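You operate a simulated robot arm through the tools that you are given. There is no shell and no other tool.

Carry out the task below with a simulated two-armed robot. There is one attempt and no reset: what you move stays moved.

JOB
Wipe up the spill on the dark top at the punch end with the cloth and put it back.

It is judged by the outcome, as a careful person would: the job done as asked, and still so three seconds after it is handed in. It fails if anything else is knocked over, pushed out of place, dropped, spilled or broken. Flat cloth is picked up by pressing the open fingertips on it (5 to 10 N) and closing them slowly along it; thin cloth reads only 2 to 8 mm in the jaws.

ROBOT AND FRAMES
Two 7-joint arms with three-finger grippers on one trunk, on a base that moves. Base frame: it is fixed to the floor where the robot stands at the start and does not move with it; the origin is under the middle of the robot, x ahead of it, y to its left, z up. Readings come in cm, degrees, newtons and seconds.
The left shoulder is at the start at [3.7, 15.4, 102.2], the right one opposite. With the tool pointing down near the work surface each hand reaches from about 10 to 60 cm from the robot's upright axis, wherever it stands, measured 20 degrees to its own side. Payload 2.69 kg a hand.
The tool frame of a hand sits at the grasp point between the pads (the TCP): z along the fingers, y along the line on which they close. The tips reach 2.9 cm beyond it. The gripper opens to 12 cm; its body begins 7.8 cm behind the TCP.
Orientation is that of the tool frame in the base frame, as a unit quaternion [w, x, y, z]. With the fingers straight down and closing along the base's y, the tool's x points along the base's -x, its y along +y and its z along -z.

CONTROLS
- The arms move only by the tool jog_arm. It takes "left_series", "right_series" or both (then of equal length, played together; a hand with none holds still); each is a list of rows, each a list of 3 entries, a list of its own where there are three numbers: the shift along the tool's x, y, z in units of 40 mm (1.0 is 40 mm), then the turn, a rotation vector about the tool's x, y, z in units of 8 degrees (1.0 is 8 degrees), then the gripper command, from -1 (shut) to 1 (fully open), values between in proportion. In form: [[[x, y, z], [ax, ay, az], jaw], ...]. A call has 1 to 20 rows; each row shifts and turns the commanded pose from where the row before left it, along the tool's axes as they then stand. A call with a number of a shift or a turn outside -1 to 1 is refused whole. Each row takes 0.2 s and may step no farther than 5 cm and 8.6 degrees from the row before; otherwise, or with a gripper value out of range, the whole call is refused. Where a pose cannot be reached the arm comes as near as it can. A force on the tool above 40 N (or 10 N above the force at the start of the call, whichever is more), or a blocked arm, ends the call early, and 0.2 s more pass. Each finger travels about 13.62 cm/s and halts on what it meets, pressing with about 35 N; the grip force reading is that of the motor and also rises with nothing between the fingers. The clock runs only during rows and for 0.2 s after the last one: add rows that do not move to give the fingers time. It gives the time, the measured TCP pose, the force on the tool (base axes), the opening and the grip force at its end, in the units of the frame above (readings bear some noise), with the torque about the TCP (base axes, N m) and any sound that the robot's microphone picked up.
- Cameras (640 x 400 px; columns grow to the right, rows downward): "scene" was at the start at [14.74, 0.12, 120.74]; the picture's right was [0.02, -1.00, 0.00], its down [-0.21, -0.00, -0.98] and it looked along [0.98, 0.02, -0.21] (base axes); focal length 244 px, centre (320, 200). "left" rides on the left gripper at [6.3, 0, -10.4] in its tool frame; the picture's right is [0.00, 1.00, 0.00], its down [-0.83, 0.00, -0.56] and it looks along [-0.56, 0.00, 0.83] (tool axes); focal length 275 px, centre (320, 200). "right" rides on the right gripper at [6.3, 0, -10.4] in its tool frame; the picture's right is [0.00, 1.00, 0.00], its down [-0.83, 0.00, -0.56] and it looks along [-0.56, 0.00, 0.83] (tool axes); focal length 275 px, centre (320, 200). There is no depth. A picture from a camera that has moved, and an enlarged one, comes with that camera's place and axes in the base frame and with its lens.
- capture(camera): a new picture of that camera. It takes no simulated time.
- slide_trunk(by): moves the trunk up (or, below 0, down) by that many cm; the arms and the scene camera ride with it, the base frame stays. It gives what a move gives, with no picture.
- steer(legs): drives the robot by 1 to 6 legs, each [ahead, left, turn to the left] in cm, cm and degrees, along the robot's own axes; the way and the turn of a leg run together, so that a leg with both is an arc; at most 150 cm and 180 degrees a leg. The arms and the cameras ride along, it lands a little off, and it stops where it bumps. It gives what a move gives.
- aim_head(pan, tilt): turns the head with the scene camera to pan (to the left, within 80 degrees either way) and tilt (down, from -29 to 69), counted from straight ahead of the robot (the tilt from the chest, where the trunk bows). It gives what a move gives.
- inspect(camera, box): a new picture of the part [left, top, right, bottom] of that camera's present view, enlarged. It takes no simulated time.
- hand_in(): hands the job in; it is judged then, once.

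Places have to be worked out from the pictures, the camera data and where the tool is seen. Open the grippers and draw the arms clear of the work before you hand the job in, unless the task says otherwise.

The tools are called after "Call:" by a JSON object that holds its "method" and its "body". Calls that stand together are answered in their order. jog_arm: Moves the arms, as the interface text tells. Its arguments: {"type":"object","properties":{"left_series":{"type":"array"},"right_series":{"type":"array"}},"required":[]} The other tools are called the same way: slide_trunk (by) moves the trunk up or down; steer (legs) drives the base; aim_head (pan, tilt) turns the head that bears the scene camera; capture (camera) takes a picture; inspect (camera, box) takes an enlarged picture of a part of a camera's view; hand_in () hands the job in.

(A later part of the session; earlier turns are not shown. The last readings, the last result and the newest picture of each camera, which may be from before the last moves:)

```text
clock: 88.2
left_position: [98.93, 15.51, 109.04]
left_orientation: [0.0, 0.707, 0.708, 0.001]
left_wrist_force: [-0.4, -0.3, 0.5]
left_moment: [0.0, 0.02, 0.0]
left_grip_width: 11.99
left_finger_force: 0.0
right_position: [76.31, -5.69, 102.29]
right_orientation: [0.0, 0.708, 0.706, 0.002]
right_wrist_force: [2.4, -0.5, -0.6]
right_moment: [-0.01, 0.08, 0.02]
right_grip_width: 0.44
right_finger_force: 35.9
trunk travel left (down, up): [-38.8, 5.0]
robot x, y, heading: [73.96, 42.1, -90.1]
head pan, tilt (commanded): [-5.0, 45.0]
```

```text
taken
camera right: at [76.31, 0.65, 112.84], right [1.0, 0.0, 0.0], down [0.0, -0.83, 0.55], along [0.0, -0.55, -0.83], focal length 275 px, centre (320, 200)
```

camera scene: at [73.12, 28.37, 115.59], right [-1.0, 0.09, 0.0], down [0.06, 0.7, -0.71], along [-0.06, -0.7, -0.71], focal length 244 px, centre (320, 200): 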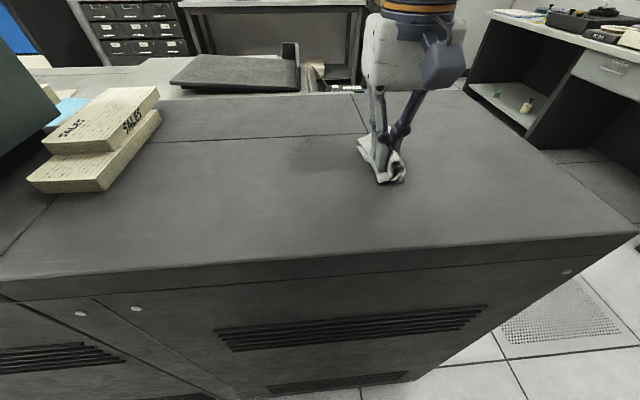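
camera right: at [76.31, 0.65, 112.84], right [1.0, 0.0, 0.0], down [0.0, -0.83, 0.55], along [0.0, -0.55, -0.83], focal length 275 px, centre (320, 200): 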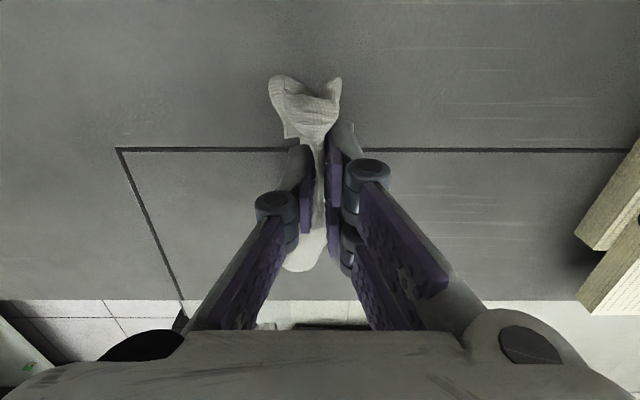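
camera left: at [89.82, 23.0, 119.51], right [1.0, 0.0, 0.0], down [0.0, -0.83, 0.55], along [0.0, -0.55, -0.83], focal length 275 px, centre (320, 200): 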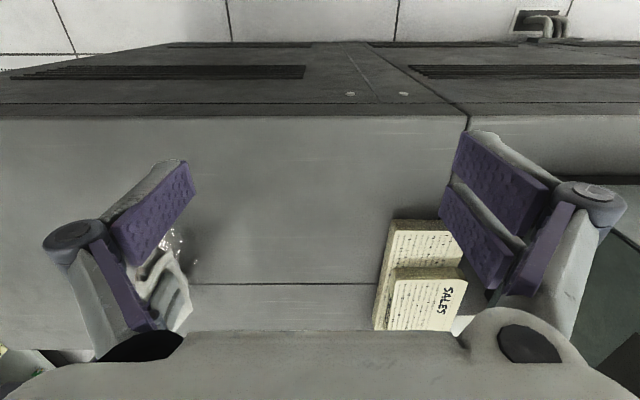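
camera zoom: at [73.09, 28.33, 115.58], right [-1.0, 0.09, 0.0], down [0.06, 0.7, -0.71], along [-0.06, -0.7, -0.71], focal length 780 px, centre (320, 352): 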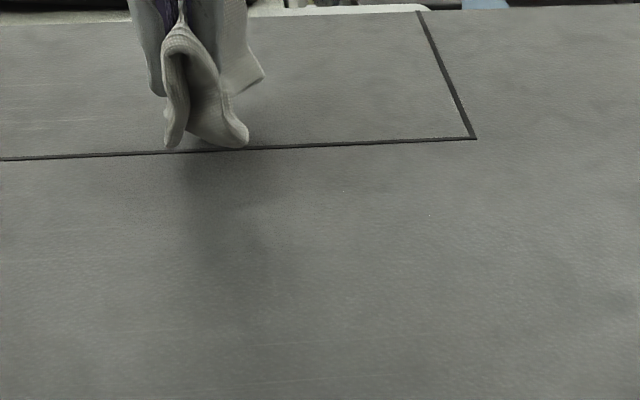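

Nearly spotless. I zoom in on the area to check for last specks.

Call:
{"method": "inspect", "body": {"camera": "scene", "box": [260, 120, 380, 195]}}

Call:
{"method": "inspect", "body": {"camera": "right", "box": [80, 0, 320, 150]}}

Call:
{"method": "inspect", "body": {"camera": "left", "box": [0, 100, 320, 300]}}

```text
5.33 times, centred on (320, 158) of scene
camera zoom: at [73.09, 28.33, 115.58], right [-1.0, 0.09, 0.0], down [0.06, 0.7, -0.71], along [-0.06, -0.7, -0.71], focal length 1300 px, centre (320, 427)
```

zoom: 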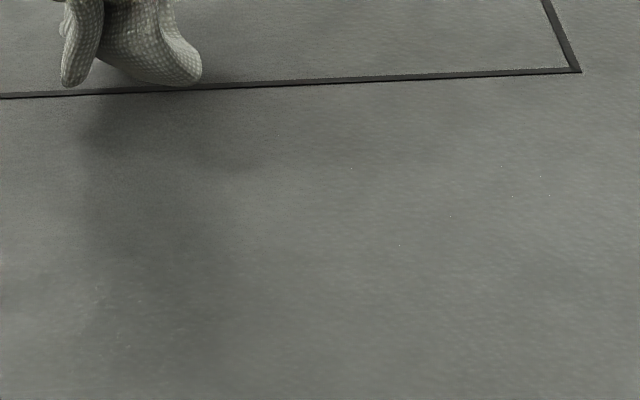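

```text
2.67 times, centred on (200, 75) of right
camera zoom: at [76.31, 0.65, 112.84], right [1.0, 0.0, 0.0], down [0.0, -0.83, 0.55], along [0.0, -0.55, -0.83], focal length 734 px, centre (640, 533)
```

zoom: 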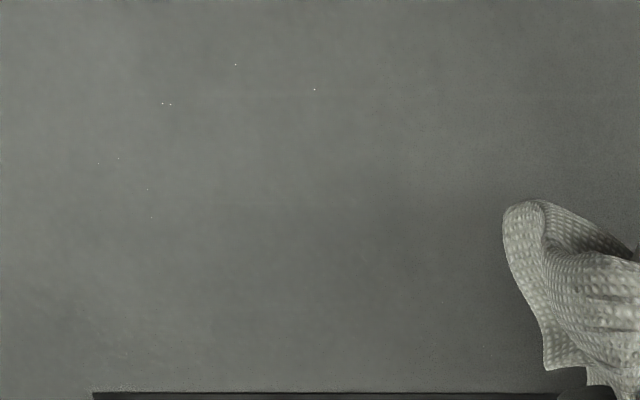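

```text
2.00 times, centred on (160, 200) of left
camera zoom: at [98.93, 21.98, 119.52], right [1.0, 0.0, 0.0], down [0.0, -0.83, 0.55], along [0.0, -0.55, -0.83], focal length 551 px, centre (640, 200)
```

zoom: 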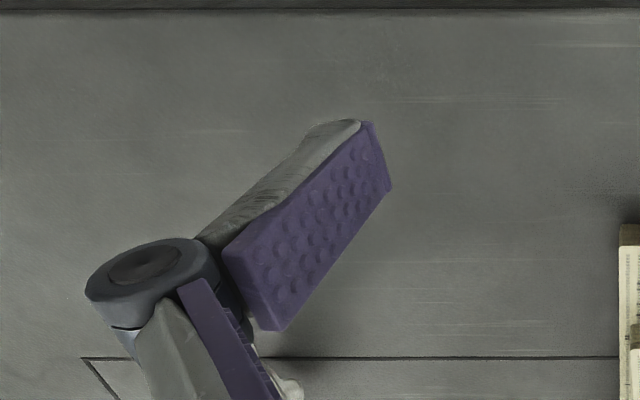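

A few last specks lie at x 64–70, y −3 to 0.5. I carry the cloth to (60, −1), lower it again to the same pressing height.

Call:
{"method": "jog_arm", "body": {"right_series": [[[0.235, -0.815, 0], [0, 0, 0], -1], [[0.235, -0.815, 0], [0, 0, 0], -1], [[0.235, -0.815, 0], [0, 0, 0], -1], [[0.235, -0.815, 0], [0, 0, 0], -1], [[0.235, -0.815, 0], [0, 0, 0], -1], [[0, 0, 0.3], [0, 0, 0], -1], [[0, 0, 0.4], [0, 0, 0], -1], [[0, 0, 0.25], [0, 0, 0], -1], [[0, 0, 0.09], [0, 0, 0], -1], [[0, 0, 0], [0, 0, 0], -1]]}}

```text
clock: 90.3
left_position: [98.99, 15.69, 109.15]
left_orientation: [0.0, 0.706, 0.708, 0.0]
left_wrist_force: [0.0, -0.6, -0.7]
left_moment: [-0.01, 0.01, 0.02]
left_grip_width: 12.02
left_finger_force: 0.0
right_position: [59.79, -0.84, 98.12]
right_orientation: [-0.001, 0.708, 0.706, 0.001]
right_wrist_force: [-1.1, -0.3, 5.8]
right_moment: [0.02, 0.57, 0.05]
right_grip_width: 0.3
right_finger_force: 32.3
trunk travel left (down, up): [-38.8, 5.0]
robot x, y, heading: [73.73, 42.12, -90.2]
head pan, tilt (commanded): [-5.0, 45.0]
```

6 N. I stroke out to x ≈ 73 at y ≈ −0.9 and come back at y ≈ −3 with a little more pressure.

Call:
{"method": "jog_arm", "body": {"right_series": [[[0, 0.2, 0.015], [0, 0, 0], -1], [[0, 0.4, 0.0], [0, 0, 0], -1], [[0, 0.4, 0.0], [0, 0, 0], -1], [[0, 0.4, 0.0], [0, 0, 0], -1], [[0, 0.4, 0.0], [0, 0, 0], -1], [[0, 0.4, 0.0], [0, 0, 0], -1], [[0, 0.4, 0.0], [0, 0, 0], -1], [[0, 0.4, 0.0], [0, 0, 0], -1], [[0, 0.4, 0.0], [0, 0, 0], -1], [[-0.3, 0, 0], [0, 0, 0], -1], [[-0.25, 0, 0], [0, 0, 0], -1], [[0, -0.4, 0.0], [0, 0, 0], -1], [[0, -0.4, 0.0], [0, 0, 0], -1], [[0, -0.4, 0.0], [0, 0, 0], -1], [[0, -0.4, 0.0], [0, 0, 0], -1], [[0, -0.4, 0.0], [0, 0, 0], -1], [[0, -0.4, 0.0], [0, 0, 0], -1], [[0, -0.4, 0.0], [0, 0, 0], -1], [[0, -0.4, 0.0], [0, 0, 0], -1], [[0, 0, 0], [0, 0, 0], -1]]}}

Call:
{"method": "inspect", "body": {"camera": "scene", "box": [260, 110, 420, 210]}}

Call:
{"method": "capture", "body": {"camera": "right"}}

```text
clock: 94.5
left_position: [98.95, 15.68, 108.97]
left_orientation: [-0.001, 0.706, 0.708, 0.001]
left_wrist_force: [-0.3, 0.4, 0.1]
left_moment: [0.01, 0.0, 0.01]
left_grip_width: 12.0
left_finger_force: 0.0
right_position: [60.64, -2.97, 98.1]
right_orientation: [-0.001, 0.709, 0.706, 0.0]
right_wrist_force: [-0.7, -0.7, 6.1]
right_moment: [0.05, 0.05, 0.0]
right_grip_width: 0.5
right_finger_force: 36.2
trunk travel left (down, up): [-38.8, 5.0]
robot x, y, heading: [73.87, 41.97, -90.0]
head pan, tilt (commanded): [-5.0, 45.0]
```

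```text
4.00 times, centred on (340, 160) of scene
camera zoom: at [73.11, 28.37, 115.59], right [-1.0, 0.09, 0.0], down [0.06, 0.7, -0.71], along [-0.06, -0.7, -0.71], focal length 975 px, centre (240, 360)
```

zoom: 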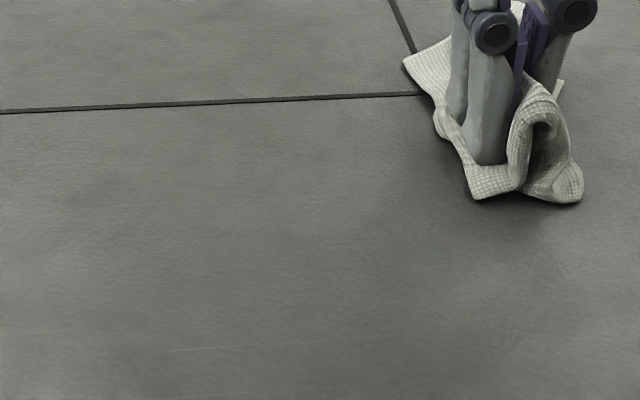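

```text
taken
camera right: at [60.81, 3.21, 108.59], right [1.0, 0.0, 0.0], down [0.0, -0.83, 0.55], along [0.0, -0.55, -0.83], focal length 275 px, centre (320, 200)
```

right: 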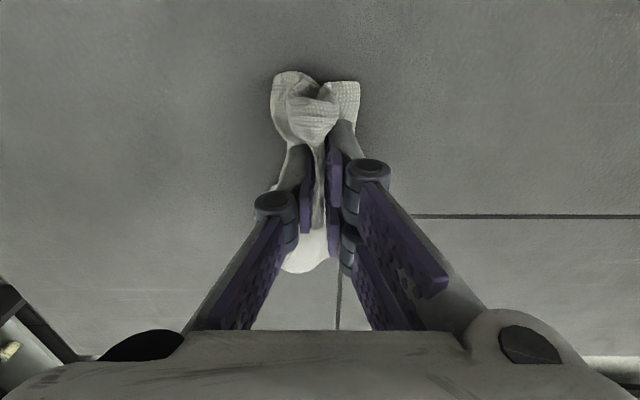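

The area looks clean. I lift the cloth and carry it back over its original place (TCP 48.5, −5.25).

Call:
{"method": "jog_arm", "body": {"right_series": [[[0, 0, -0.3], [0, 0, 0], -1], [[0, 0, -0.45], [0, 0, 0], -1], [[0, 0, -0.45], [0, 0, 0], -1], [[-0.115, -0.605, 0], [0, 0, 0], -1], [[-0.115, -0.605, 0], [0, 0, 0], -1], [[-0.115, -0.605, 0], [0, 0, 0], -1], [[-0.115, -0.605, 0], [0, 0, 0], -1], [[-0.115, -0.605, 0], [0, 0, 0], -1], [[0, 0, 0], [0, 0, 0], -1], [[0, 0, 0], [0, 0, 0], -1]]}}

Call:
{"method": "capture", "body": {"camera": "scene"}}

Call:
{"method": "capture", "body": {"camera": "right"}}

Call:
{"method": "inspect", "body": {"camera": "scene", "box": [260, 110, 420, 210]}}

```text
clock: 96.8
left_position: [99.04, 15.56, 109.1]
left_orientation: [-0.001, 0.707, 0.708, 0.001]
left_wrist_force: [-0.5, -0.8, 0.3]
left_moment: [0.01, -0.01, -0.01]
left_grip_width: 11.97
left_finger_force: 0.1
right_position: [48.48, -5.29, 102.91]
right_orientation: [-0.001, 0.708, 0.706, 0.001]
right_wrist_force: [1.0, 0.0, 2.9]
right_moment: [-0.01, -0.09, 0.0]
right_grip_width: 0.32
right_finger_force: 31.6
trunk travel left (down, up): [-38.8, 5.0]
robot x, y, heading: [73.87, 42.06, -90.0]
head pan, tilt (commanded): [-5.0, 45.0]
```

```text
taken
camera scene: at [73.09, 28.33, 115.58], right [-1.0, 0.09, 0.0], down [0.06, 0.7, -0.71], along [-0.06, -0.7, -0.71], focal length 244 px, centre (320, 200)
```

scene: 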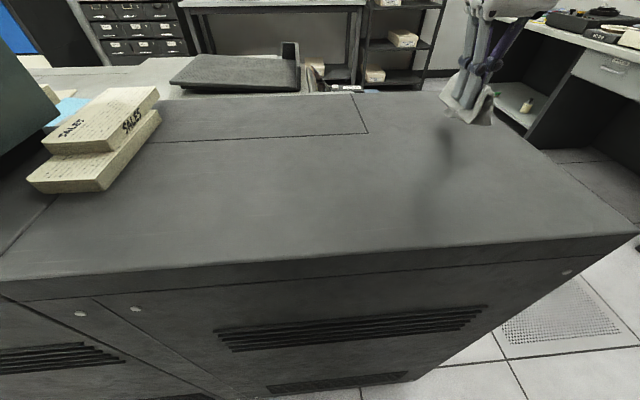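

```text
taken
camera right: at [48.67, 0.9, 113.4], right [1.0, 0.0, 0.0], down [0.0, -0.83, 0.55], along [0.0, -0.55, -0.83], focal length 275 px, centre (320, 200)
```

right: 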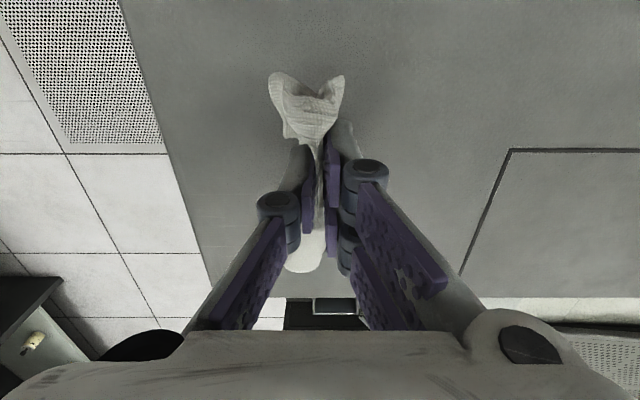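

```text
4.00 times, centred on (340, 160) of scene
camera zoom: at [73.09, 28.33, 115.58], right [-1.0, 0.09, 0.0], down [0.06, 0.7, -0.71], along [-0.06, -0.7, -0.71], focal length 975 px, centre (240, 360)
```

zoom: 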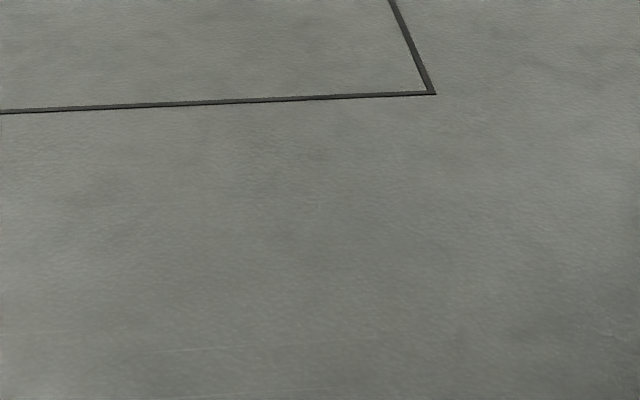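

The dark top looks clean. I zoom in once more on the former spill area to be sure before releasing the cloth.

Call:
{"method": "inspect", "body": {"camera": "scene", "box": [280, 125, 360, 175]}}

Call:
{"method": "inspect", "body": {"camera": "scene", "box": [340, 125, 420, 175]}}

Call:
{"method": "inspect", "body": {"camera": "right", "box": [460, 0, 640, 150]}}

```text
8.00 times, centred on (320, 150) of scene
camera zoom: at [73.09, 28.33, 115.58], right [-1.0, 0.09, 0.0], down [0.06, 0.7, -0.71], along [-0.06, -0.7, -0.71], focal length 1950 px, centre (320, 600)
```

zoom: 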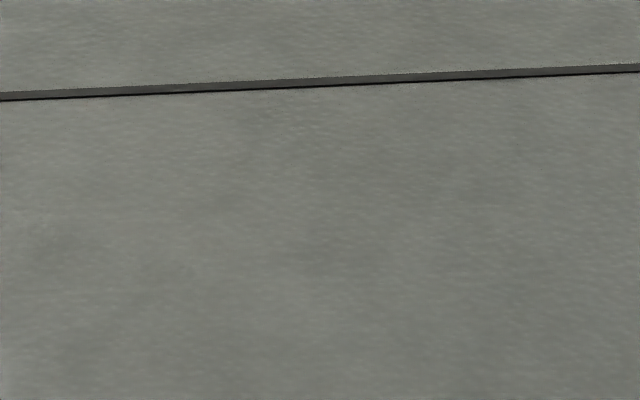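

```text
8.00 times, centred on (380, 150) of scene
camera zoom: at [73.09, 28.33, 115.58], right [-1.0, 0.09, 0.0], down [0.06, 0.7, -0.71], along [-0.06, -0.7, -0.71], focal length 1950 px, centre (-160, 600)
```

zoom: 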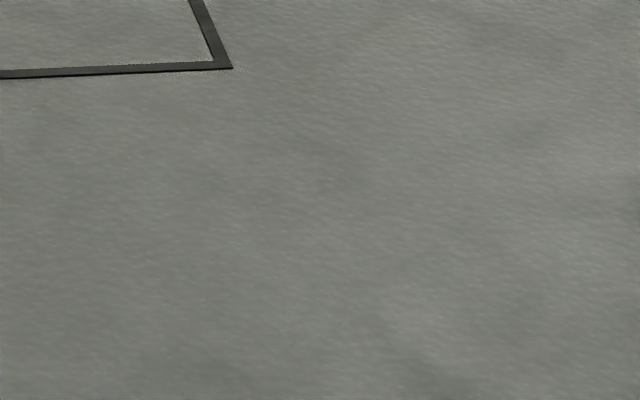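

```text
2.67 times, centred on (550, 75) of right
camera zoom: at [48.67, 0.9, 113.4], right [1.0, 0.0, 0.0], down [0.0, -0.83, 0.55], along [0.0, -0.55, -0.83], focal length 734 px, centre (-293, 533)
```

zoom: 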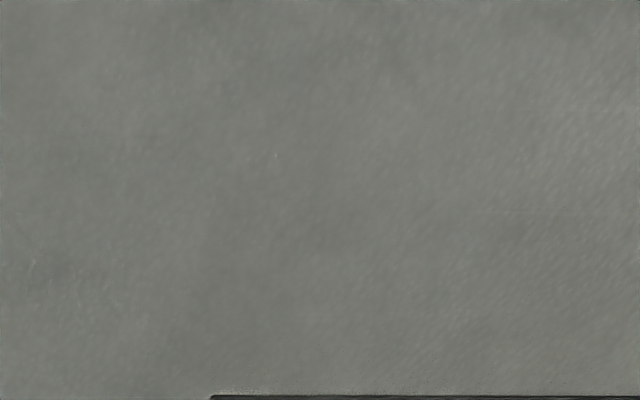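

The top is clean. I turn the head toward the cloth's home spot and lower the cloth onto it.

Call:
{"method": "aim_head", "body": {"pan": -32, "tilt": 38}}

Call:
{"method": "jog_arm", "body": {"right_series": [[[0, 0, 0.3], [0, 0, 0], -1], [[0, 0, 0.3], [0, 0, 0], -1], [[0, 0, 0.3], [0, 0, 0], -1], [[0, 0, 0.2], [0, 0, 0], -1], [[0, 0, 0.06], [0, 0, 0], -1], [[0, 0, 0], [0, 0, 0], -1]]}}

Call:
{"method": "capture", "body": {"camera": "scene"}}

```text
clock: 97.7
left_position: [99.03, 15.67, 109.15]
left_orientation: [-0.001, 0.706, 0.708, 0.001]
left_wrist_force: [0.8, -0.2, -0.5]
left_moment: [0.0, -0.04, 0.02]
left_grip_width: 11.99
left_finger_force: 0.1
right_position: [48.47, -5.34, 102.95]
right_orientation: [-0.001, 0.709, 0.706, 0.002]
right_wrist_force: [1.1, -0.6, -0.3]
right_moment: [0.02, 0.02, 0.0]
right_grip_width: 0.46
right_finger_force: 36.3
trunk travel left (down, up): [-38.8, 5.0]
robot x, y, heading: [74.03, 42.21, -89.9]
head pan, tilt (commanded): [-32.0, 38.0]
```

```text
clock: 99.1
left_position: [99.02, 15.57, 109.01]
left_orientation: [-0.001, 0.706, 0.708, 0.001]
left_wrist_force: [0.2, -0.9, 0.1]
left_moment: [0.02, 0.0, -0.03]
left_grip_width: 11.98
left_finger_force: 0.1
right_position: [48.55, -5.32, 98.32]
right_orientation: [0.0, 0.708, 0.706, 0.002]
right_wrist_force: [1.6, 0.8, 2.1]
right_moment: [0.0, -0.62, 0.06]
right_grip_width: 0.3
right_finger_force: 30.4
trunk travel left (down, up): [-38.8, 5.0]
robot x, y, heading: [74.26, 42.16, -89.8]
head pan, tilt (commanded): [-32.0, 38.0]
```

```text
taken
camera scene: at [69.24, 29.12, 116.61], right [-0.85, 0.53, 0.0], down [0.33, 0.52, -0.79], along [-0.42, -0.67, -0.62], focal length 244 px, centre (320, 200)
```

scene: 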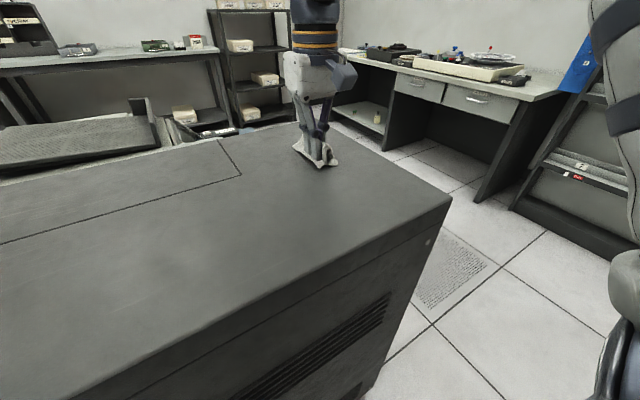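

Call:
{"method": "inspect", "body": {"camera": "scene", "box": [260, 110, 380, 185]}}

Call:
{"method": "capture", "body": {"camera": "right"}}

```text
5.33 times, centred on (320, 148) of scene
camera zoom: at [69.24, 29.12, 116.61], right [-0.85, 0.53, 0.0], down [0.33, 0.52, -0.79], along [-0.42, -0.67, -0.62], focal length 1300 px, centre (320, 480)
```

zoom: 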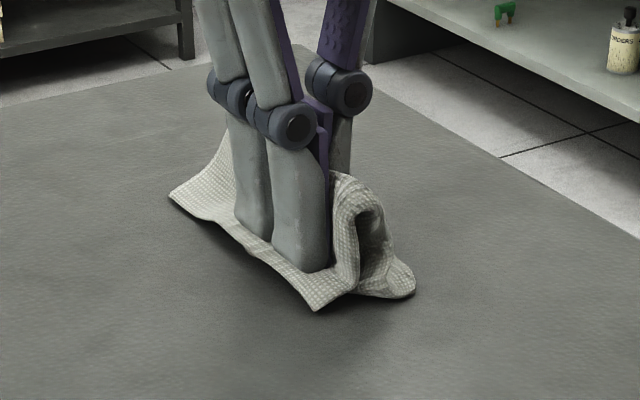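

```text
taken
camera right: at [48.7, 0.96, 108.77], right [1.0, 0.0, 0.0], down [0.0, -0.83, 0.55], along [0.0, -0.55, -0.83], focal length 275 px, centre (320, 200)
```

right: 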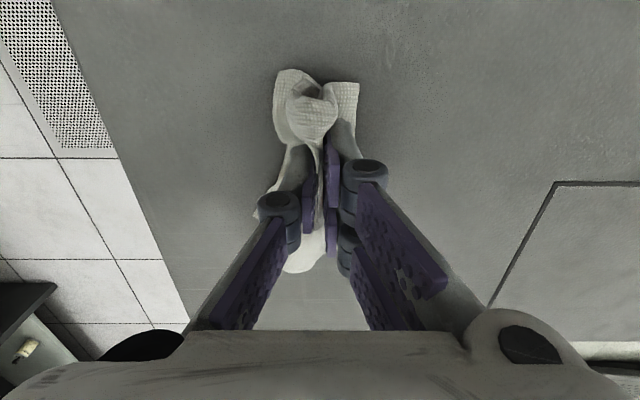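

The cloth sits almost exactly as it did when first gripped. I press lightly and open slowly so the fingers spread the ridge back out.

Call:
{"method": "jog_arm", "body": {"right_series": [[[0, 0, 0.03], [0, 0, 0], -1], [[0, 0, 0.01], [0, 0, 0], -1], [[0, 0, 0], [0, 0, 0], -0.9], [[0, 0, 0], [0, 0, 0], -0.85], [[0, 0, 0], [0, 0, 0], -0.8], [[0, 0, 0], [0, 0, 0], -0.75], [[0, 0, 0], [0, 0, 0], -0.7], [[0, 0, 0], [0, 0, 0], -0.7]]}}

Call:
{"method": "inspect", "body": {"camera": "scene", "box": [260, 110, 380, 185]}}

```text
clock: 100.9
left_position: [99.04, 15.56, 109.16]
left_orientation: [-0.001, 0.707, 0.707, 0.0]
left_wrist_force: [0.0, 0.4, -0.9]
left_moment: [0.03, -0.01, -0.01]
left_grip_width: 11.99
left_finger_force: 0.0
right_position: [48.58, -5.2, 98.21]
right_orientation: [-0.002, 0.708, 0.706, 0.001]
right_wrist_force: [-1.1, 0.1, 2.2]
right_moment: [0.01, 0.0, 0.02]
right_grip_width: 1.72
right_finger_force: 0.0
trunk travel left (down, up): [-38.8, 5.0]
robot x, y, heading: [73.67, 42.02, -89.9]
head pan, tilt (commanded): [-32.0, 38.0]
```

```text
5.33 times, centred on (320, 148) of scene
camera zoom: at [69.23, 29.13, 116.61], right [-0.85, 0.53, 0.0], down [0.33, 0.52, -0.79], along [-0.42, -0.67, -0.62], focal length 1300 px, centre (320, 480)
```

zoom: 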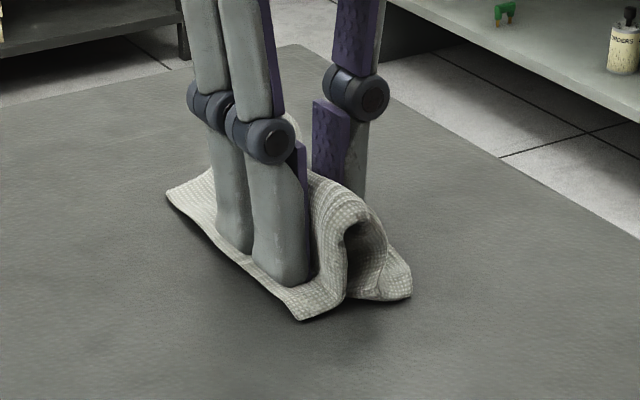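

The ridge is relaxing. I keep a light press (about 1.5 mm lower) and continue opening slowly to spread it.

Call:
{"method": "jog_arm", "body": {"right_series": [[[0, 0, 0.025], [0, 0, 0], -0.65], [[0, 0, 0.005], [0, 0, 0], -0.6], [[0, 0, 0.005], [0, 0, 0], -0.55], [[0, 0, 0.005], [0, 0, 0], -0.5], [[0, 0, 0.005], [0, 0, 0], -0.45], [[0, 0, 0], [0, 0, 0], -0.4], [[0, 0, 0], [0, 0, 0], -0.4]]}}

Call:
{"method": "inspect", "body": {"camera": "scene", "box": [260, 110, 380, 185]}}

```text
clock: 102.5
left_position: [98.98, 15.69, 109.12]
left_orientation: [-0.001, 0.707, 0.708, 0.001]
left_wrist_force: [0.2, 0.8, -0.8]
left_moment: [-0.03, -0.02, 0.02]
left_grip_width: 11.99
left_finger_force: 0.1
right_position: [48.63, -5.24, 97.95]
right_orientation: [-0.002, 0.708, 0.706, 0.0]
right_wrist_force: [-1.4, -1.4, 9.0]
right_moment: [-0.02, -0.03, -0.03]
right_grip_width: 3.71
right_finger_force: 0.3
trunk travel left (down, up): [-38.8, 5.0]
robot x, y, heading: [73.95, 42.1, -90.0]
head pan, tilt (commanded): [-32.0, 38.0]
```

```text
5.33 times, centred on (320, 148) of scene
camera zoom: at [69.25, 29.16, 116.62], right [-0.85, 0.53, 0.0], down [0.33, 0.52, -0.79], along [-0.42, -0.67, -0.62], focal length 1300 px, centre (320, 480)
```

zoom: 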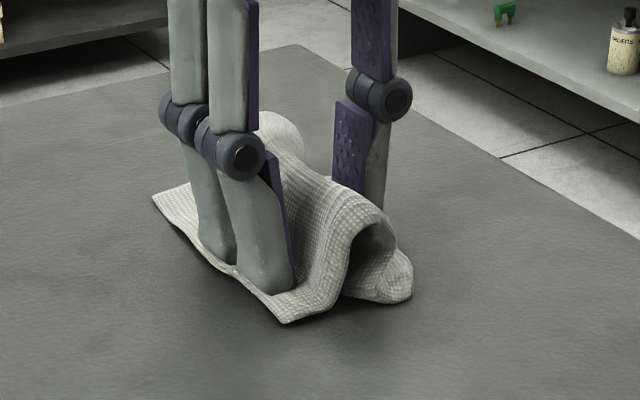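

9 N and spreading well. I continue opening toward 7 cm.

Call:
{"method": "jog_arm", "body": {"right_series": [[[0, 0, 0.004], [0, 0, 0], -0.35], [[0, 0, 0.004], [0, 0, 0], -0.3], [[0, 0, 0.004], [0, 0, 0], -0.25], [[0, 0, 0.004], [0, 0, 0], -0.2], [[0, 0, 0.004], [0, 0, 0], -0.15], [[0, 0, 0], [0, 0, 0], -0.1], [[0, 0, 0], [0, 0, 0], -0.05], [[0, 0, 0], [0, 0, 0], 0.0], [[0, 0, 0], [0, 0, 0], 0.0]]}}

Call:
{"method": "inspect", "body": {"camera": "scene", "box": [260, 110, 380, 185]}}

Call:
{"method": "capture", "body": {"camera": "right"}}

```text
clock: 104.5
left_position: [99.12, 15.58, 109.09]
left_orientation: [-0.001, 0.706, 0.708, 0.001]
left_wrist_force: [0.0, -0.2, -0.2]
left_moment: [-0.01, 0.01, 0.0]
left_grip_width: 12.0
left_finger_force: 0.1
right_position: [48.63, -5.18, 97.86]
right_orientation: [-0.001, 0.709, 0.705, 0.0]
right_wrist_force: [-1.3, -0.3, 6.9]
right_moment: [-0.03, -0.06, -0.01]
right_grip_width: 5.84
right_finger_force: 0.0
trunk travel left (down, up): [-38.8, 5.0]
robot x, y, heading: [74.04, 42.18, -90.0]
head pan, tilt (commanded): [-32.0, 38.0]
```

```text
5.33 times, centred on (320, 148) of scene
camera zoom: at [69.25, 29.17, 116.62], right [-0.85, 0.53, 0.0], down [0.33, 0.52, -0.79], along [-0.42, -0.67, -0.62], focal length 1300 px, centre (320, 480)
```

zoom: 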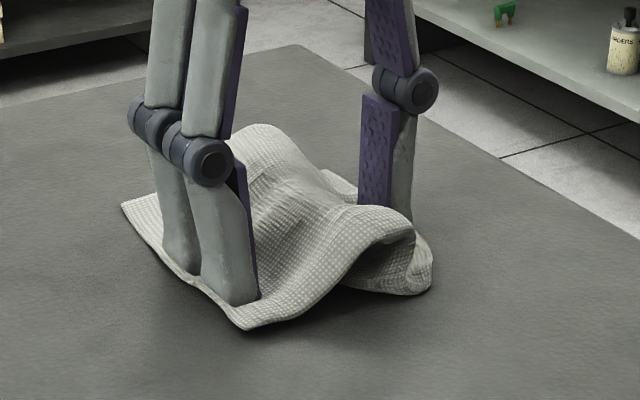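

```text
taken
camera right: at [48.81, 0.97, 108.34], right [1.0, 0.0, 0.0], down [0.0, -0.83, 0.55], along [0.0, -0.55, -0.83], focal length 275 px, centre (320, 200)
```

right: 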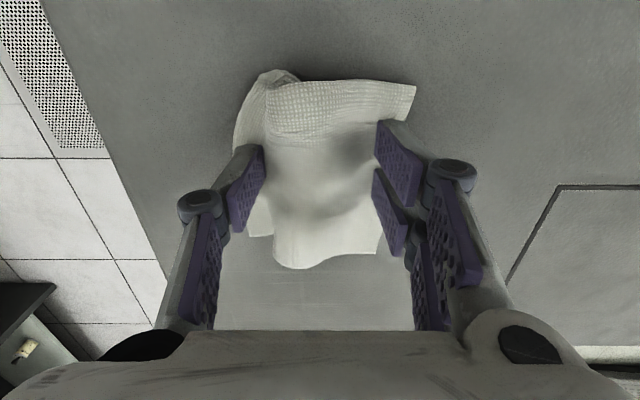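

It is spreading nicely. I keep opening with light press to about 8 cm.

Call:
{"method": "jog_arm", "body": {"right_series": [[[0, 0, 0.004], [0, 0, 0], 0.05], [[0, 0, 0.004], [0, 0, 0], 0.1], [[0, 0, 0.004], [0, 0, 0], 0.15], [[0, 0, 0.004], [0, 0, 0], 0.2], [[0, 0, 0.004], [0, 0, 0], 0.25], [[0, 0, 0], [0, 0, 0], 0.3], [[0, 0, 0], [0, 0, 0], 0.35], [[0, 0, 0], [0, 0, 0], 0.35]]}}

Call:
{"method": "inspect", "body": {"camera": "scene", "box": [260, 110, 380, 185]}}

Call:
{"method": "capture", "body": {"camera": "right"}}

```text
clock: 106.3
left_position: [99.02, 15.65, 109.15]
left_orientation: [-0.001, 0.706, 0.708, -0.001]
left_wrist_force: [-0.8, 0.8, -0.1]
left_moment: [0.01, 0.0, 0.0]
left_grip_width: 12.0
left_finger_force: 0.1
right_position: [48.58, -5.34, 97.71]
right_orientation: [-0.002, 0.709, 0.706, 0.001]
right_wrist_force: [-0.5, 0.4, -0.3]
right_moment: [0.05, 0.02, 0.01]
right_grip_width: 8.11
right_finger_force: 0.1
trunk travel left (down, up): [-38.8, 5.0]
robot x, y, heading: [73.8, 42.21, -89.8]
head pan, tilt (commanded): [-32.0, 38.0]
```

```text
5.33 times, centred on (320, 148) of scene
camera zoom: at [69.23, 29.11, 116.61], right [-0.85, 0.53, 0.0], down [0.33, 0.52, -0.79], along [-0.42, -0.67, -0.62], focal length 1300 px, centre (320, 480)
```

zoom: 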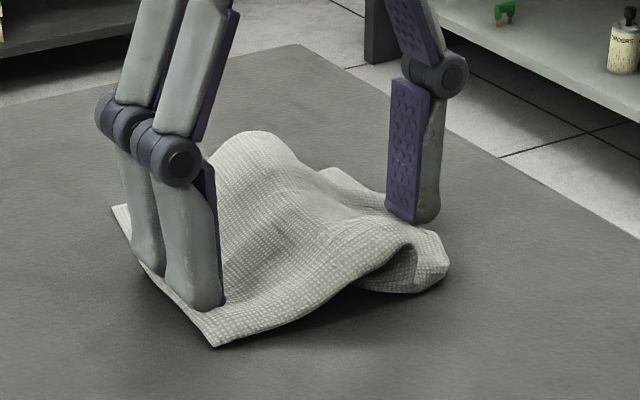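

```text
taken
camera right: at [48.74, 0.92, 108.24], right [1.0, 0.0, 0.0], down [0.0, -0.83, 0.55], along [0.0, -0.55, -0.83], focal length 275 px, centre (320, 200)
```

right: 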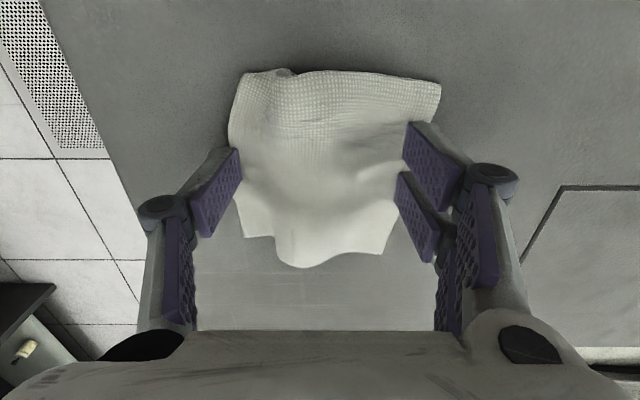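

The cloth is nearly back to its original lay. I raise the hand straight up about 10 cm and look.

Call:
{"method": "jog_arm", "body": {"right_series": [[[0, 0, -0.1], [0, 0, 0], 0.4], [[0, 0, -0.3], [0, 0, 0], 0.5], [[0, 0, -0.7], [0, 0, 0], 0.6], [[0, 0, -0.7], [0, 0, 0], 0.7], [[0, 0, -0.7], [0, 0, 0], 0.8], [[0, 0, 0], [0, 0, 0], 0.8]]}}

Call:
{"method": "inspect", "body": {"camera": "scene", "box": [260, 110, 380, 185]}}

Call:
{"method": "capture", "body": {"camera": "right"}}

```text
clock: 107.7
left_position: [98.97, 15.53, 109.0]
left_orientation: [-0.001, 0.706, 0.708, 0.001]
left_wrist_force: [0.4, -0.4, 0.8]
left_moment: [0.0, 0.01, 0.01]
left_grip_width: 12.02
left_finger_force: 0.1
right_position: [48.38, -5.33, 107.59]
right_orientation: [-0.001, 0.708, 0.706, 0.0]
right_wrist_force: [-0.9, 0.1, 0.0]
right_moment: [0.0, -0.03, -0.03]
right_grip_width: 10.82
right_finger_force: 0.1
trunk travel left (down, up): [-38.8, 5.0]
robot x, y, heading: [74.21, 42.08, -90.0]
head pan, tilt (commanded): [-32.0, 38.0]
```

```text
5.33 times, centred on (320, 148) of scene
camera zoom: at [69.22, 29.11, 116.61], right [-0.85, 0.53, 0.0], down [0.33, 0.52, -0.79], along [-0.42, -0.67, -0.62], focal length 1300 px, centre (320, 480)
```

zoom: 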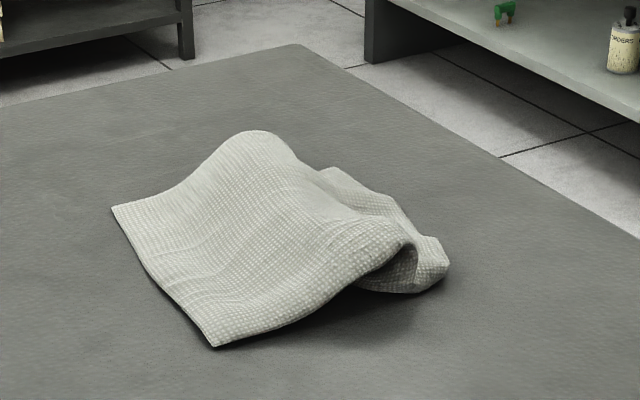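

```text
taken
camera right: at [48.59, 0.94, 118.19], right [1.0, 0.0, 0.0], down [0.0, -0.83, 0.55], along [0.0, -0.55, -0.83], focal length 275 px, centre (320, 200)
```

right: 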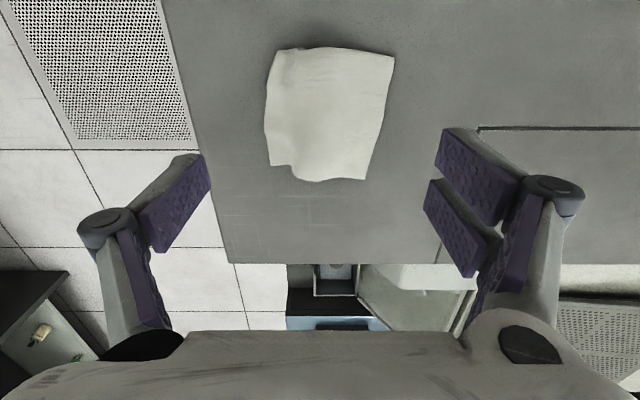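

The +x side is exactly back in place; only the −x side is about 1.7 cm short because a ridge remains. I'll smooth it: fingers at about 6 cm opening on either side of the ridge, press lightly, and spread only the −x side outward.

Call:
{"method": "jog_arm", "body": {"right_series": [[[0, 0.14, 0], [0, 0, 0], 0.4], [[0, 0, 0], [0, 0, 0], 0.0], [[0, 0, 0], [0, 0, 0], 0.0], [[0, 0, 0.6], [0, 0, 0], 0.0], [[0, 0, 0.7], [0, 0, 0], 0.0], [[0, 0, 0.6], [0, 0, 0], 0.0], [[0, 0, 0.35], [0, 0, 0], 0.0], [[0, 0, 0], [0, 0, 0], 0.0]]}}

Call:
{"method": "inspect", "body": {"camera": "scene", "box": [260, 110, 380, 185]}}

Call:
{"method": "capture", "body": {"camera": "right"}}

```text
clock: 109.5
left_position: [99.03, 15.65, 109.09]
left_orientation: [-0.001, 0.707, 0.707, 0.001]
left_wrist_force: [0.1, 0.5, 0.1]
left_moment: [-0.03, -0.03, 0.0]
left_grip_width: 12.0
left_finger_force: 0.2
right_position: [49.11, -5.26, 98.7]
right_orientation: [0.0, 0.708, 0.706, 0.001]
right_wrist_force: [0.2, 0.0, 0.2]
right_moment: [-0.03, -0.03, 0.03]
right_grip_width: 6.03
right_finger_force: 0.1
trunk travel left (down, up): [-38.8, 5.0]
robot x, y, heading: [73.98, 41.93, -89.9]
head pan, tilt (commanded): [-32.0, 38.0]
```

```text
5.33 times, centred on (320, 148) of scene
camera zoom: at [69.22, 29.12, 116.61], right [-0.85, 0.53, 0.0], down [0.33, 0.52, -0.79], along [-0.42, -0.67, -0.62], focal length 1300 px, centre (320, 480)
```

zoom: 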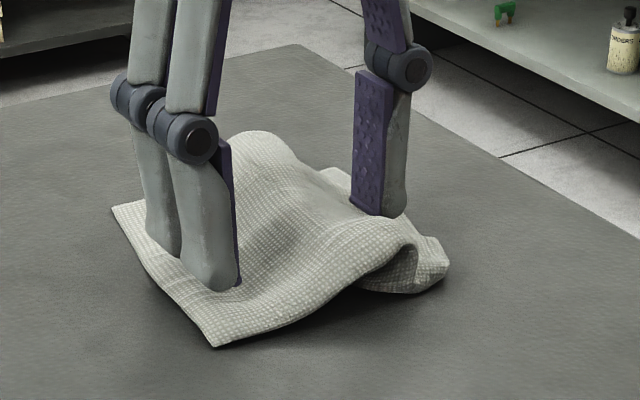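

```text
taken
camera right: at [49.21, 0.95, 109.15], right [1.0, 0.0, 0.0], down [0.0, -0.83, 0.55], along [0.0, -0.55, -0.83], focal length 275 px, centre (320, 200)
```

right: 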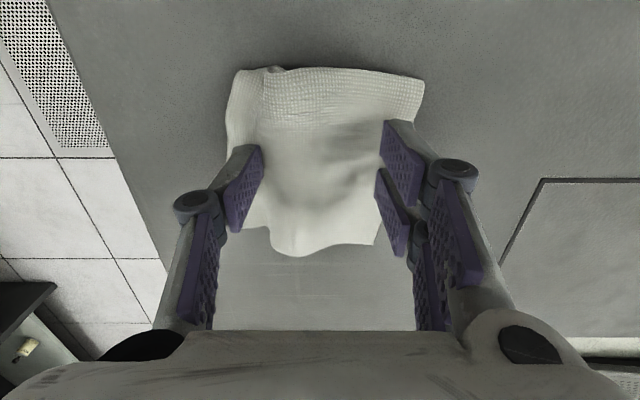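

The tips sit just above the cloth on both sides of the ridge. I lower into light contact.

Call:
{"method": "jog_arm", "body": {"right_series": [[[0, 0, 0.1], [0, 0, 0], 0.0], [[0, 0, 0.08], [0, 0, 0], 0.0], [[0, 0, 0.03], [0, 0, 0], 0.0], [[0, 0, 0], [0, 0, 0], 0.0]]}}

```text
clock: 110.5
left_position: [99.01, 15.61, 109.06]
left_orientation: [-0.001, 0.706, 0.708, 0.0]
left_wrist_force: [0.7, -0.3, -0.6]
left_moment: [0.04, 0.02, 0.02]
left_grip_width: 11.99
left_finger_force: 0.1
right_position: [49.01, -5.38, 98.06]
right_orientation: [-0.002, 0.709, 0.706, 0.0]
right_wrist_force: [1.2, 0.6, 1.4]
right_moment: [-0.03, -0.02, -0.04]
right_grip_width: 6.02
right_finger_force: 0.2
trunk travel left (down, up): [-38.8, 5.0]
robot x, y, heading: [73.82, 41.82, -90.0]
head pan, tilt (commanded): [-32.0, 38.0]
```

Slight contact (about 1 N). I press 1.2 mm more, then open while shifting −x so only the single finger slides outward.

Call:
{"method": "jog_arm", "body": {"right_series": [[[0, 0, 0.03], [0, 0, 0], 0.0], [[0, 0, 0.01], [0, 0, 0], 0.0], [[0, -0.03, 0.003], [0, 0, 0], 0.05], [[0, -0.03, 0.003], [0, 0, 0], 0.1], [[0, -0.03, 0.003], [0, 0, 0], 0.15], [[0, -0.03, 0.003], [0, 0, 0], 0.2], [[0, 0, 0], [0, 0, 0], 0.2]]}}

Call:
{"method": "inspect", "body": {"camera": "scene", "box": [260, 110, 380, 185]}}

```text
clock: 112.1
left_position: [98.97, 15.67, 109.05]
left_orientation: [0.0, 0.707, 0.707, 0.001]
left_wrist_force: [-0.8, -0.3, 0.2]
left_moment: [0.01, -0.01, 0.01]
left_grip_width: 11.97
left_finger_force: 0.1
right_position: [48.59, -5.36, 97.79]
right_orientation: [-0.002, 0.708, 0.706, 0.001]
right_wrist_force: [-1.1, 2.1, 3.8]
right_moment: [0.02, -0.07, -0.01]
right_grip_width: 7.21
right_finger_force: 0.0
trunk travel left (down, up): [-38.8, 5.0]
robot x, y, heading: [74.22, 42.45, -89.8]
head pan, tilt (commanded): [-32.0, 38.0]
```

```text
5.33 times, centred on (320, 148) of scene
camera zoom: at [69.23, 29.14, 116.61], right [-0.85, 0.53, 0.0], down [0.33, 0.52, -0.79], along [-0.42, -0.67, -0.62], focal length 1300 px, centre (320, 480)
```

zoom: 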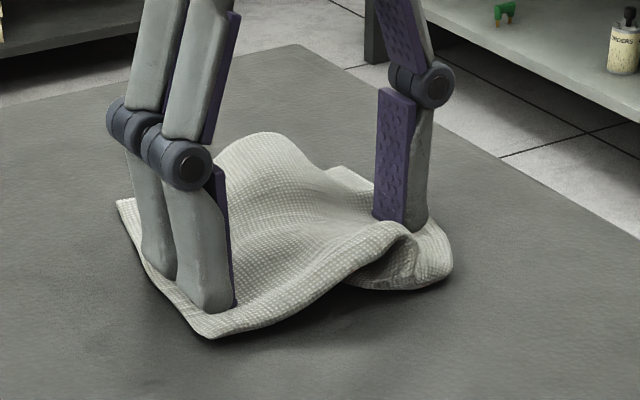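

It is pulling the −x side outward. I press slightly more and continue opening.

Call:
{"method": "jog_arm", "body": {"right_series": [[[0, 0, 0.02], [0, 0, 0], 0.2], [[0, -0.02, 0.004], [0, 0, 0], 0.25], [[0, -0.02, 0.004], [0, 0, 0], 0.3], [[0, -0.02, 0.004], [0, 0, 0], 0.35], [[0, -0.02, 0.004], [0, 0, 0], 0.4], [[0, 0, 0], [0, 0, 0], 0.45], [[0, 0, 0], [0, 0, 0], 0.45]]}}

Call:
{"method": "inspect", "body": {"camera": "scene", "box": [260, 110, 380, 185]}}

Call:
{"method": "capture", "body": {"camera": "right"}}

```text
clock: 113.7
left_position: [98.98, 15.65, 109.07]
left_orientation: [0.0, 0.707, 0.707, 0.0]
left_wrist_force: [0.2, -0.6, -0.1]
left_moment: [0.04, -0.02, -0.01]
left_grip_width: 12.0
left_finger_force: 0.0
right_position: [48.44, -5.17, 97.55]
right_orientation: [-0.001, 0.708, 0.706, 0.0]
right_wrist_force: [-0.1, -0.6, -0.1]
right_moment: [-0.01, -0.02, -0.02]
right_grip_width: 8.68
right_finger_force: 0.0
trunk travel left (down, up): [-38.8, 5.0]
robot x, y, heading: [73.96, 42.21, -89.8]
head pan, tilt (commanded): [-32.0, 38.0]
```

```text
5.33 times, centred on (320, 148) of scene
camera zoom: at [69.23, 29.11, 116.61], right [-0.85, 0.53, 0.0], down [0.33, 0.52, -0.79], along [-0.42, -0.67, -0.62], focal length 1300 px, centre (320, 480)
```

zoom: 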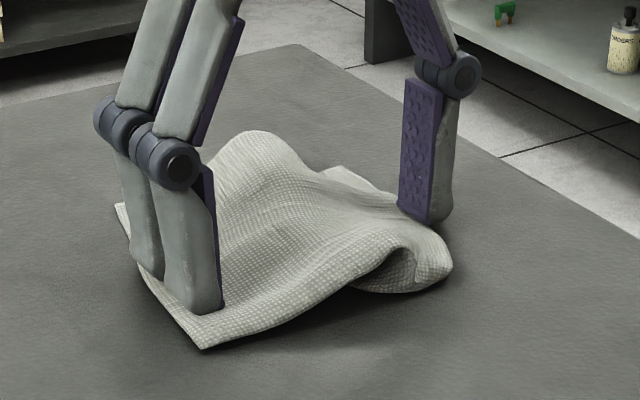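

```text
taken
camera right: at [48.52, 0.96, 108.01], right [1.0, 0.0, 0.0], down [0.0, -0.83, 0.55], along [0.0, -0.55, -0.83], focal length 275 px, centre (320, 200)
```

right: 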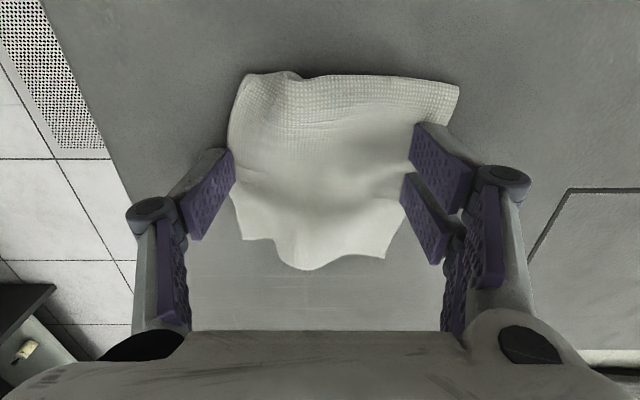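

The finger has slid off the −x edge; the cloth is laid out better. I lift straight up and check.

Call:
{"method": "jog_arm", "body": {"right_series": [[[0, 0, -0.1], [0, 0, 0], 0.5], [[0, 0, -0.3], [0, 0, 0], 0.6], [[0, 0, -0.7], [0, 0, 0], 0.8], [[0, 0, -0.7], [0, 0, 0], 1], [[0, 0, -0.7], [0, 0, 0], 1], [[0, 0, -0.7], [0, 0, 0], 1], [[0, 0, 0], [0, 0, 0], 1]]}}

Call:
{"method": "inspect", "body": {"camera": "scene", "box": [260, 110, 380, 185]}}

Call:
{"method": "capture", "body": {"camera": "right"}}

```text
clock: 115.3
left_position: [98.98, 15.61, 109.05]
left_orientation: [-0.001, 0.707, 0.708, 0.0]
left_wrist_force: [-1.2, 0.5, 0.9]
left_moment: [0.03, 0.0, 0.03]
left_grip_width: 12.01
left_finger_force: 0.2
right_position: [48.46, -5.32, 110.52]
right_orientation: [-0.002, 0.708, 0.706, 0.0]
right_wrist_force: [-0.7, 1.1, -0.6]
right_moment: [0.0, 0.01, 0.0]
right_grip_width: 12.0
right_finger_force: 0.0
trunk travel left (down, up): [-38.8, 5.0]
robot x, y, heading: [73.92, 42.09, -90.1]
head pan, tilt (commanded): [-32.0, 38.0]
```

```text
5.33 times, centred on (320, 148) of scene
camera zoom: at [69.22, 29.11, 116.61], right [-0.85, 0.53, 0.0], down [0.33, 0.52, -0.79], along [-0.42, -0.67, -0.62], focal length 1300 px, centre (320, 480)
```

zoom: 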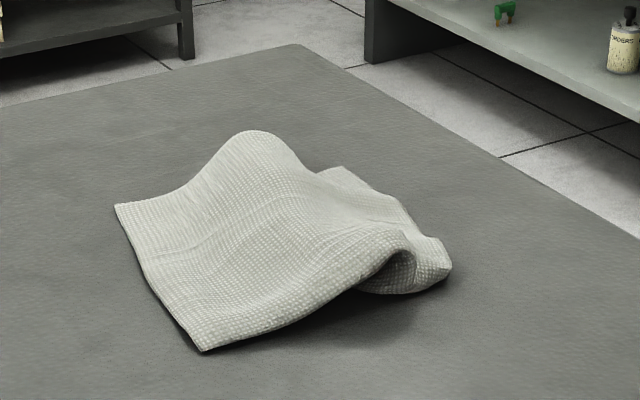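

```text
taken
camera right: at [48.45, 0.91, 120.93], right [1.0, 0.0, 0.0], down [0.0, -0.83, 0.55], along [0.0, -0.55, -0.83], focal length 275 px, centre (320, 200)
```

right: 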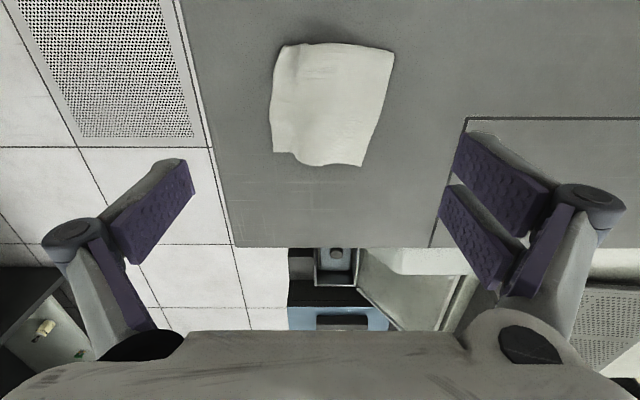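

The cloth lies folded in its original spot (edges about x 44–54.4, y −12 to −1), just slightly rumpled. I now draw the right hand back toward the robot, clear of the work.

Call:
{"method": "jog_arm", "body": {"right_series": [[[0.3, 0, -0.6], [0, 0, 0], 1], [[0.8, 0.1, -0.3], [0, 0, 0], 1], [[0.9, 0.1, 0], [0, 0, 0], 1], [[0.9, 0.1, 0], [0, 0, 0], 1], [[0.9, 0.1, 0], [0, 0, 0], 1], [[0.5, 0, 0], [0, 0, 0], 1], [[0, 0, 0], [0, 0, 0], 1]]}}

Call:
{"method": "steer", "body": {"legs": [[-25, 0, 0]]}}

Call:
{"method": "aim_head", "body": {"pan": -10, "tilt": 35}}

Call:
{"method": "capture", "body": {"camera": "scene"}}

```text
clock: 116.9
left_position: [98.94, 15.58, 109.03]
left_orientation: [0.0, 0.706, 0.708, 0.001]
left_wrist_force: [0.8, 0.0, -0.3]
left_moment: [0.0, -0.02, 0.03]
left_grip_width: 11.98
left_finger_force: 0.0
right_position: [50.98, 11.19, 112.29]
right_orientation: [-0.002, 0.708, 0.706, 0.0]
right_wrist_force: [0.2, 0.2, 0.1]
right_moment: [-0.01, -0.01, -0.03]
right_grip_width: 11.99
right_finger_force: 0.1
right hand out of reach, approached as far as the arm can: row 2, 4, 5, 6
trunk travel left (down, up): [-38.8, 5.0]
robot x, y, heading: [73.77, 42.09, -90.1]
head pan, tilt (commanded): [-32.0, 38.0]
```

```text
clock: 118.7
left_position: [98.88, 40.8, 108.98]
left_orientation: [-0.001, 0.708, 0.706, 0.0]
left_wrist_force: [-0.8, 0.0, 0.8]
left_moment: [0.01, -0.02, 0.01]
left_grip_width: 12.0
left_finger_force: 0.0
right_position: [50.84, 36.56, 112.4]
right_orientation: [-0.001, 0.71, 0.704, 0.001]
right_wrist_force: [-0.3, 0.5, -0.8]
right_moment: [-0.02, 0.02, 0.01]
right_grip_width: 11.98
right_finger_force: 0.1
trunk travel left (down, up): [-38.8, 5.0]
robot x, y, heading: [73.85, 67.26, -90.5]
head pan, tilt (commanded): [-32.0, 38.0]
```

```text
clock: 119.6
left_position: [98.84, 40.84, 109.1]
left_orientation: [-0.001, 0.708, 0.706, 0.0]
left_wrist_force: [-0.3, 0.4, -0.7]
left_moment: [0.01, 0.01, 0.0]
left_grip_width: 12.0
left_finger_force: 0.0
right_position: [50.76, 36.66, 112.34]
right_orientation: [-0.001, 0.71, 0.705, 0.0]
right_wrist_force: [0.3, 0.5, 0.0]
right_moment: [0.0, 0.0, 0.0]
right_grip_width: 12.01
right_finger_force: 0.1
trunk travel left (down, up): [-38.8, 5.0]
robot x, y, heading: [73.98, 67.13, -90.4]
head pan, tilt (commanded): [-10.0, 35.0]
```

```text
taken
camera scene: at [72.25, 53.12, 117.07], right [-0.98, 0.18, 0.0], down [0.1, 0.56, -0.82], along [-0.15, -0.81, -0.57], focal length 244 px, centre (320, 200)
```

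scene: 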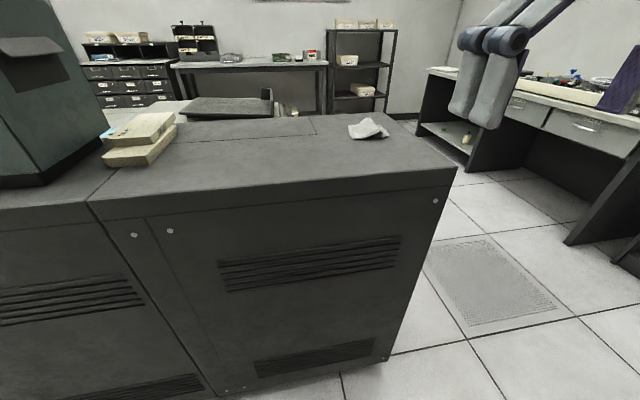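

Both arms are clear of the table, the top looks dry, and the cloth is back at its place. A last enlarged look at the top and the boxes before handing in.

Call:
{"method": "inspect", "body": {"camera": "scene", "box": [90, 90, 330, 240]}}

Call:
{"method": "inspect", "body": {"camera": "scene", "box": [220, 105, 420, 185]}}

```text
2.67 times, centred on (210, 165) of scene
camera zoom: at [72.25, 53.12, 117.07], right [-0.98, 0.18, 0.0], down [0.1, 0.56, -0.82], along [-0.15, -0.81, -0.57], focal length 650 px, centre (613, 293)
```

zoom: 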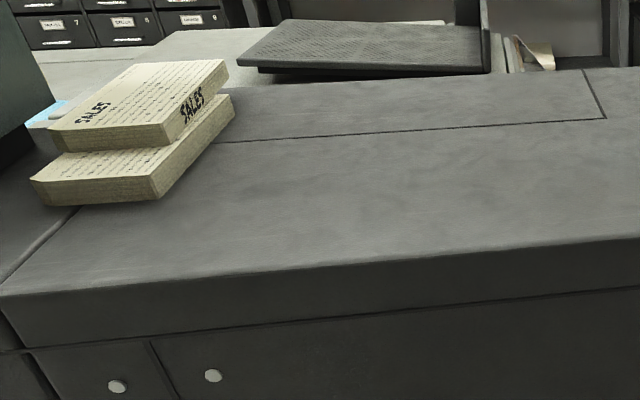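

```text
3.20 times, centred on (320, 145) of scene
camera zoom: at [72.25, 53.12, 117.07], right [-0.98, 0.18, 0.0], down [0.1, 0.56, -0.82], along [-0.15, -0.81, -0.57], focal length 780 px, centre (320, 376)
```

zoom: 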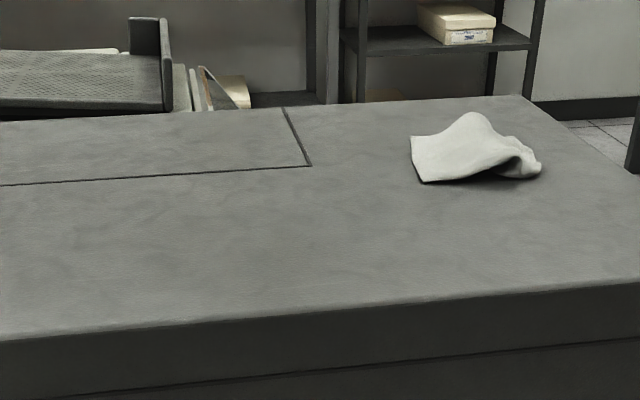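

The top is clean and the boxes are undisturbed. To be sure there is no other spill farther along the console by the dark machine, I look left as well.

Call:
{"method": "aim_head", "body": {"pan": 35, "tilt": 30}}

Call:
{"method": "capture", "body": {"camera": "scene"}}

```text
clock: 120.7
left_position: [98.92, 40.79, 109.09]
left_orientation: [-0.001, 0.708, 0.706, 0.001]
left_wrist_force: [-0.3, -0.2, 0.3]
left_moment: [-0.01, -0.02, 0.01]
left_grip_width: 11.98
left_finger_force: 0.1
right_position: [50.78, 36.62, 112.4]
right_orientation: [0.0, 0.709, 0.705, 0.0]
right_wrist_force: [-0.3, -0.2, 0.6]
right_moment: [-0.02, -0.02, 0.0]
right_grip_width: 12.0
right_finger_force: 0.1
trunk travel left (down, up): [-38.8, 5.0]
robot x, y, heading: [74.05, 67.37, -90.4]
head pan, tilt (commanded): [35.0, 30.0]
```

```text
taken
camera scene: at [78.97, 54.34, 117.84], right [-0.82, -0.57, 0.0], down [-0.28, 0.41, -0.87], along [0.49, -0.71, -0.5], focal length 244 px, centre (320, 200)
```

scene: 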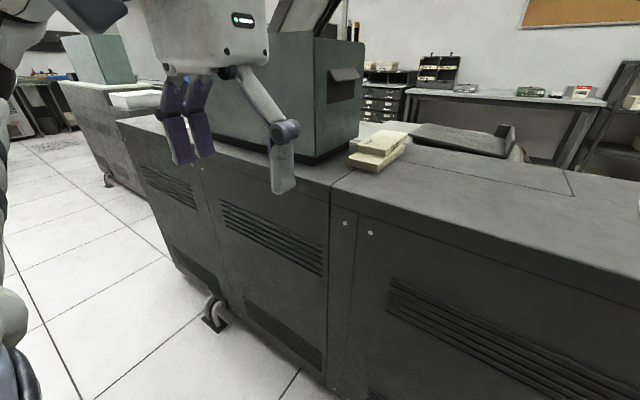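

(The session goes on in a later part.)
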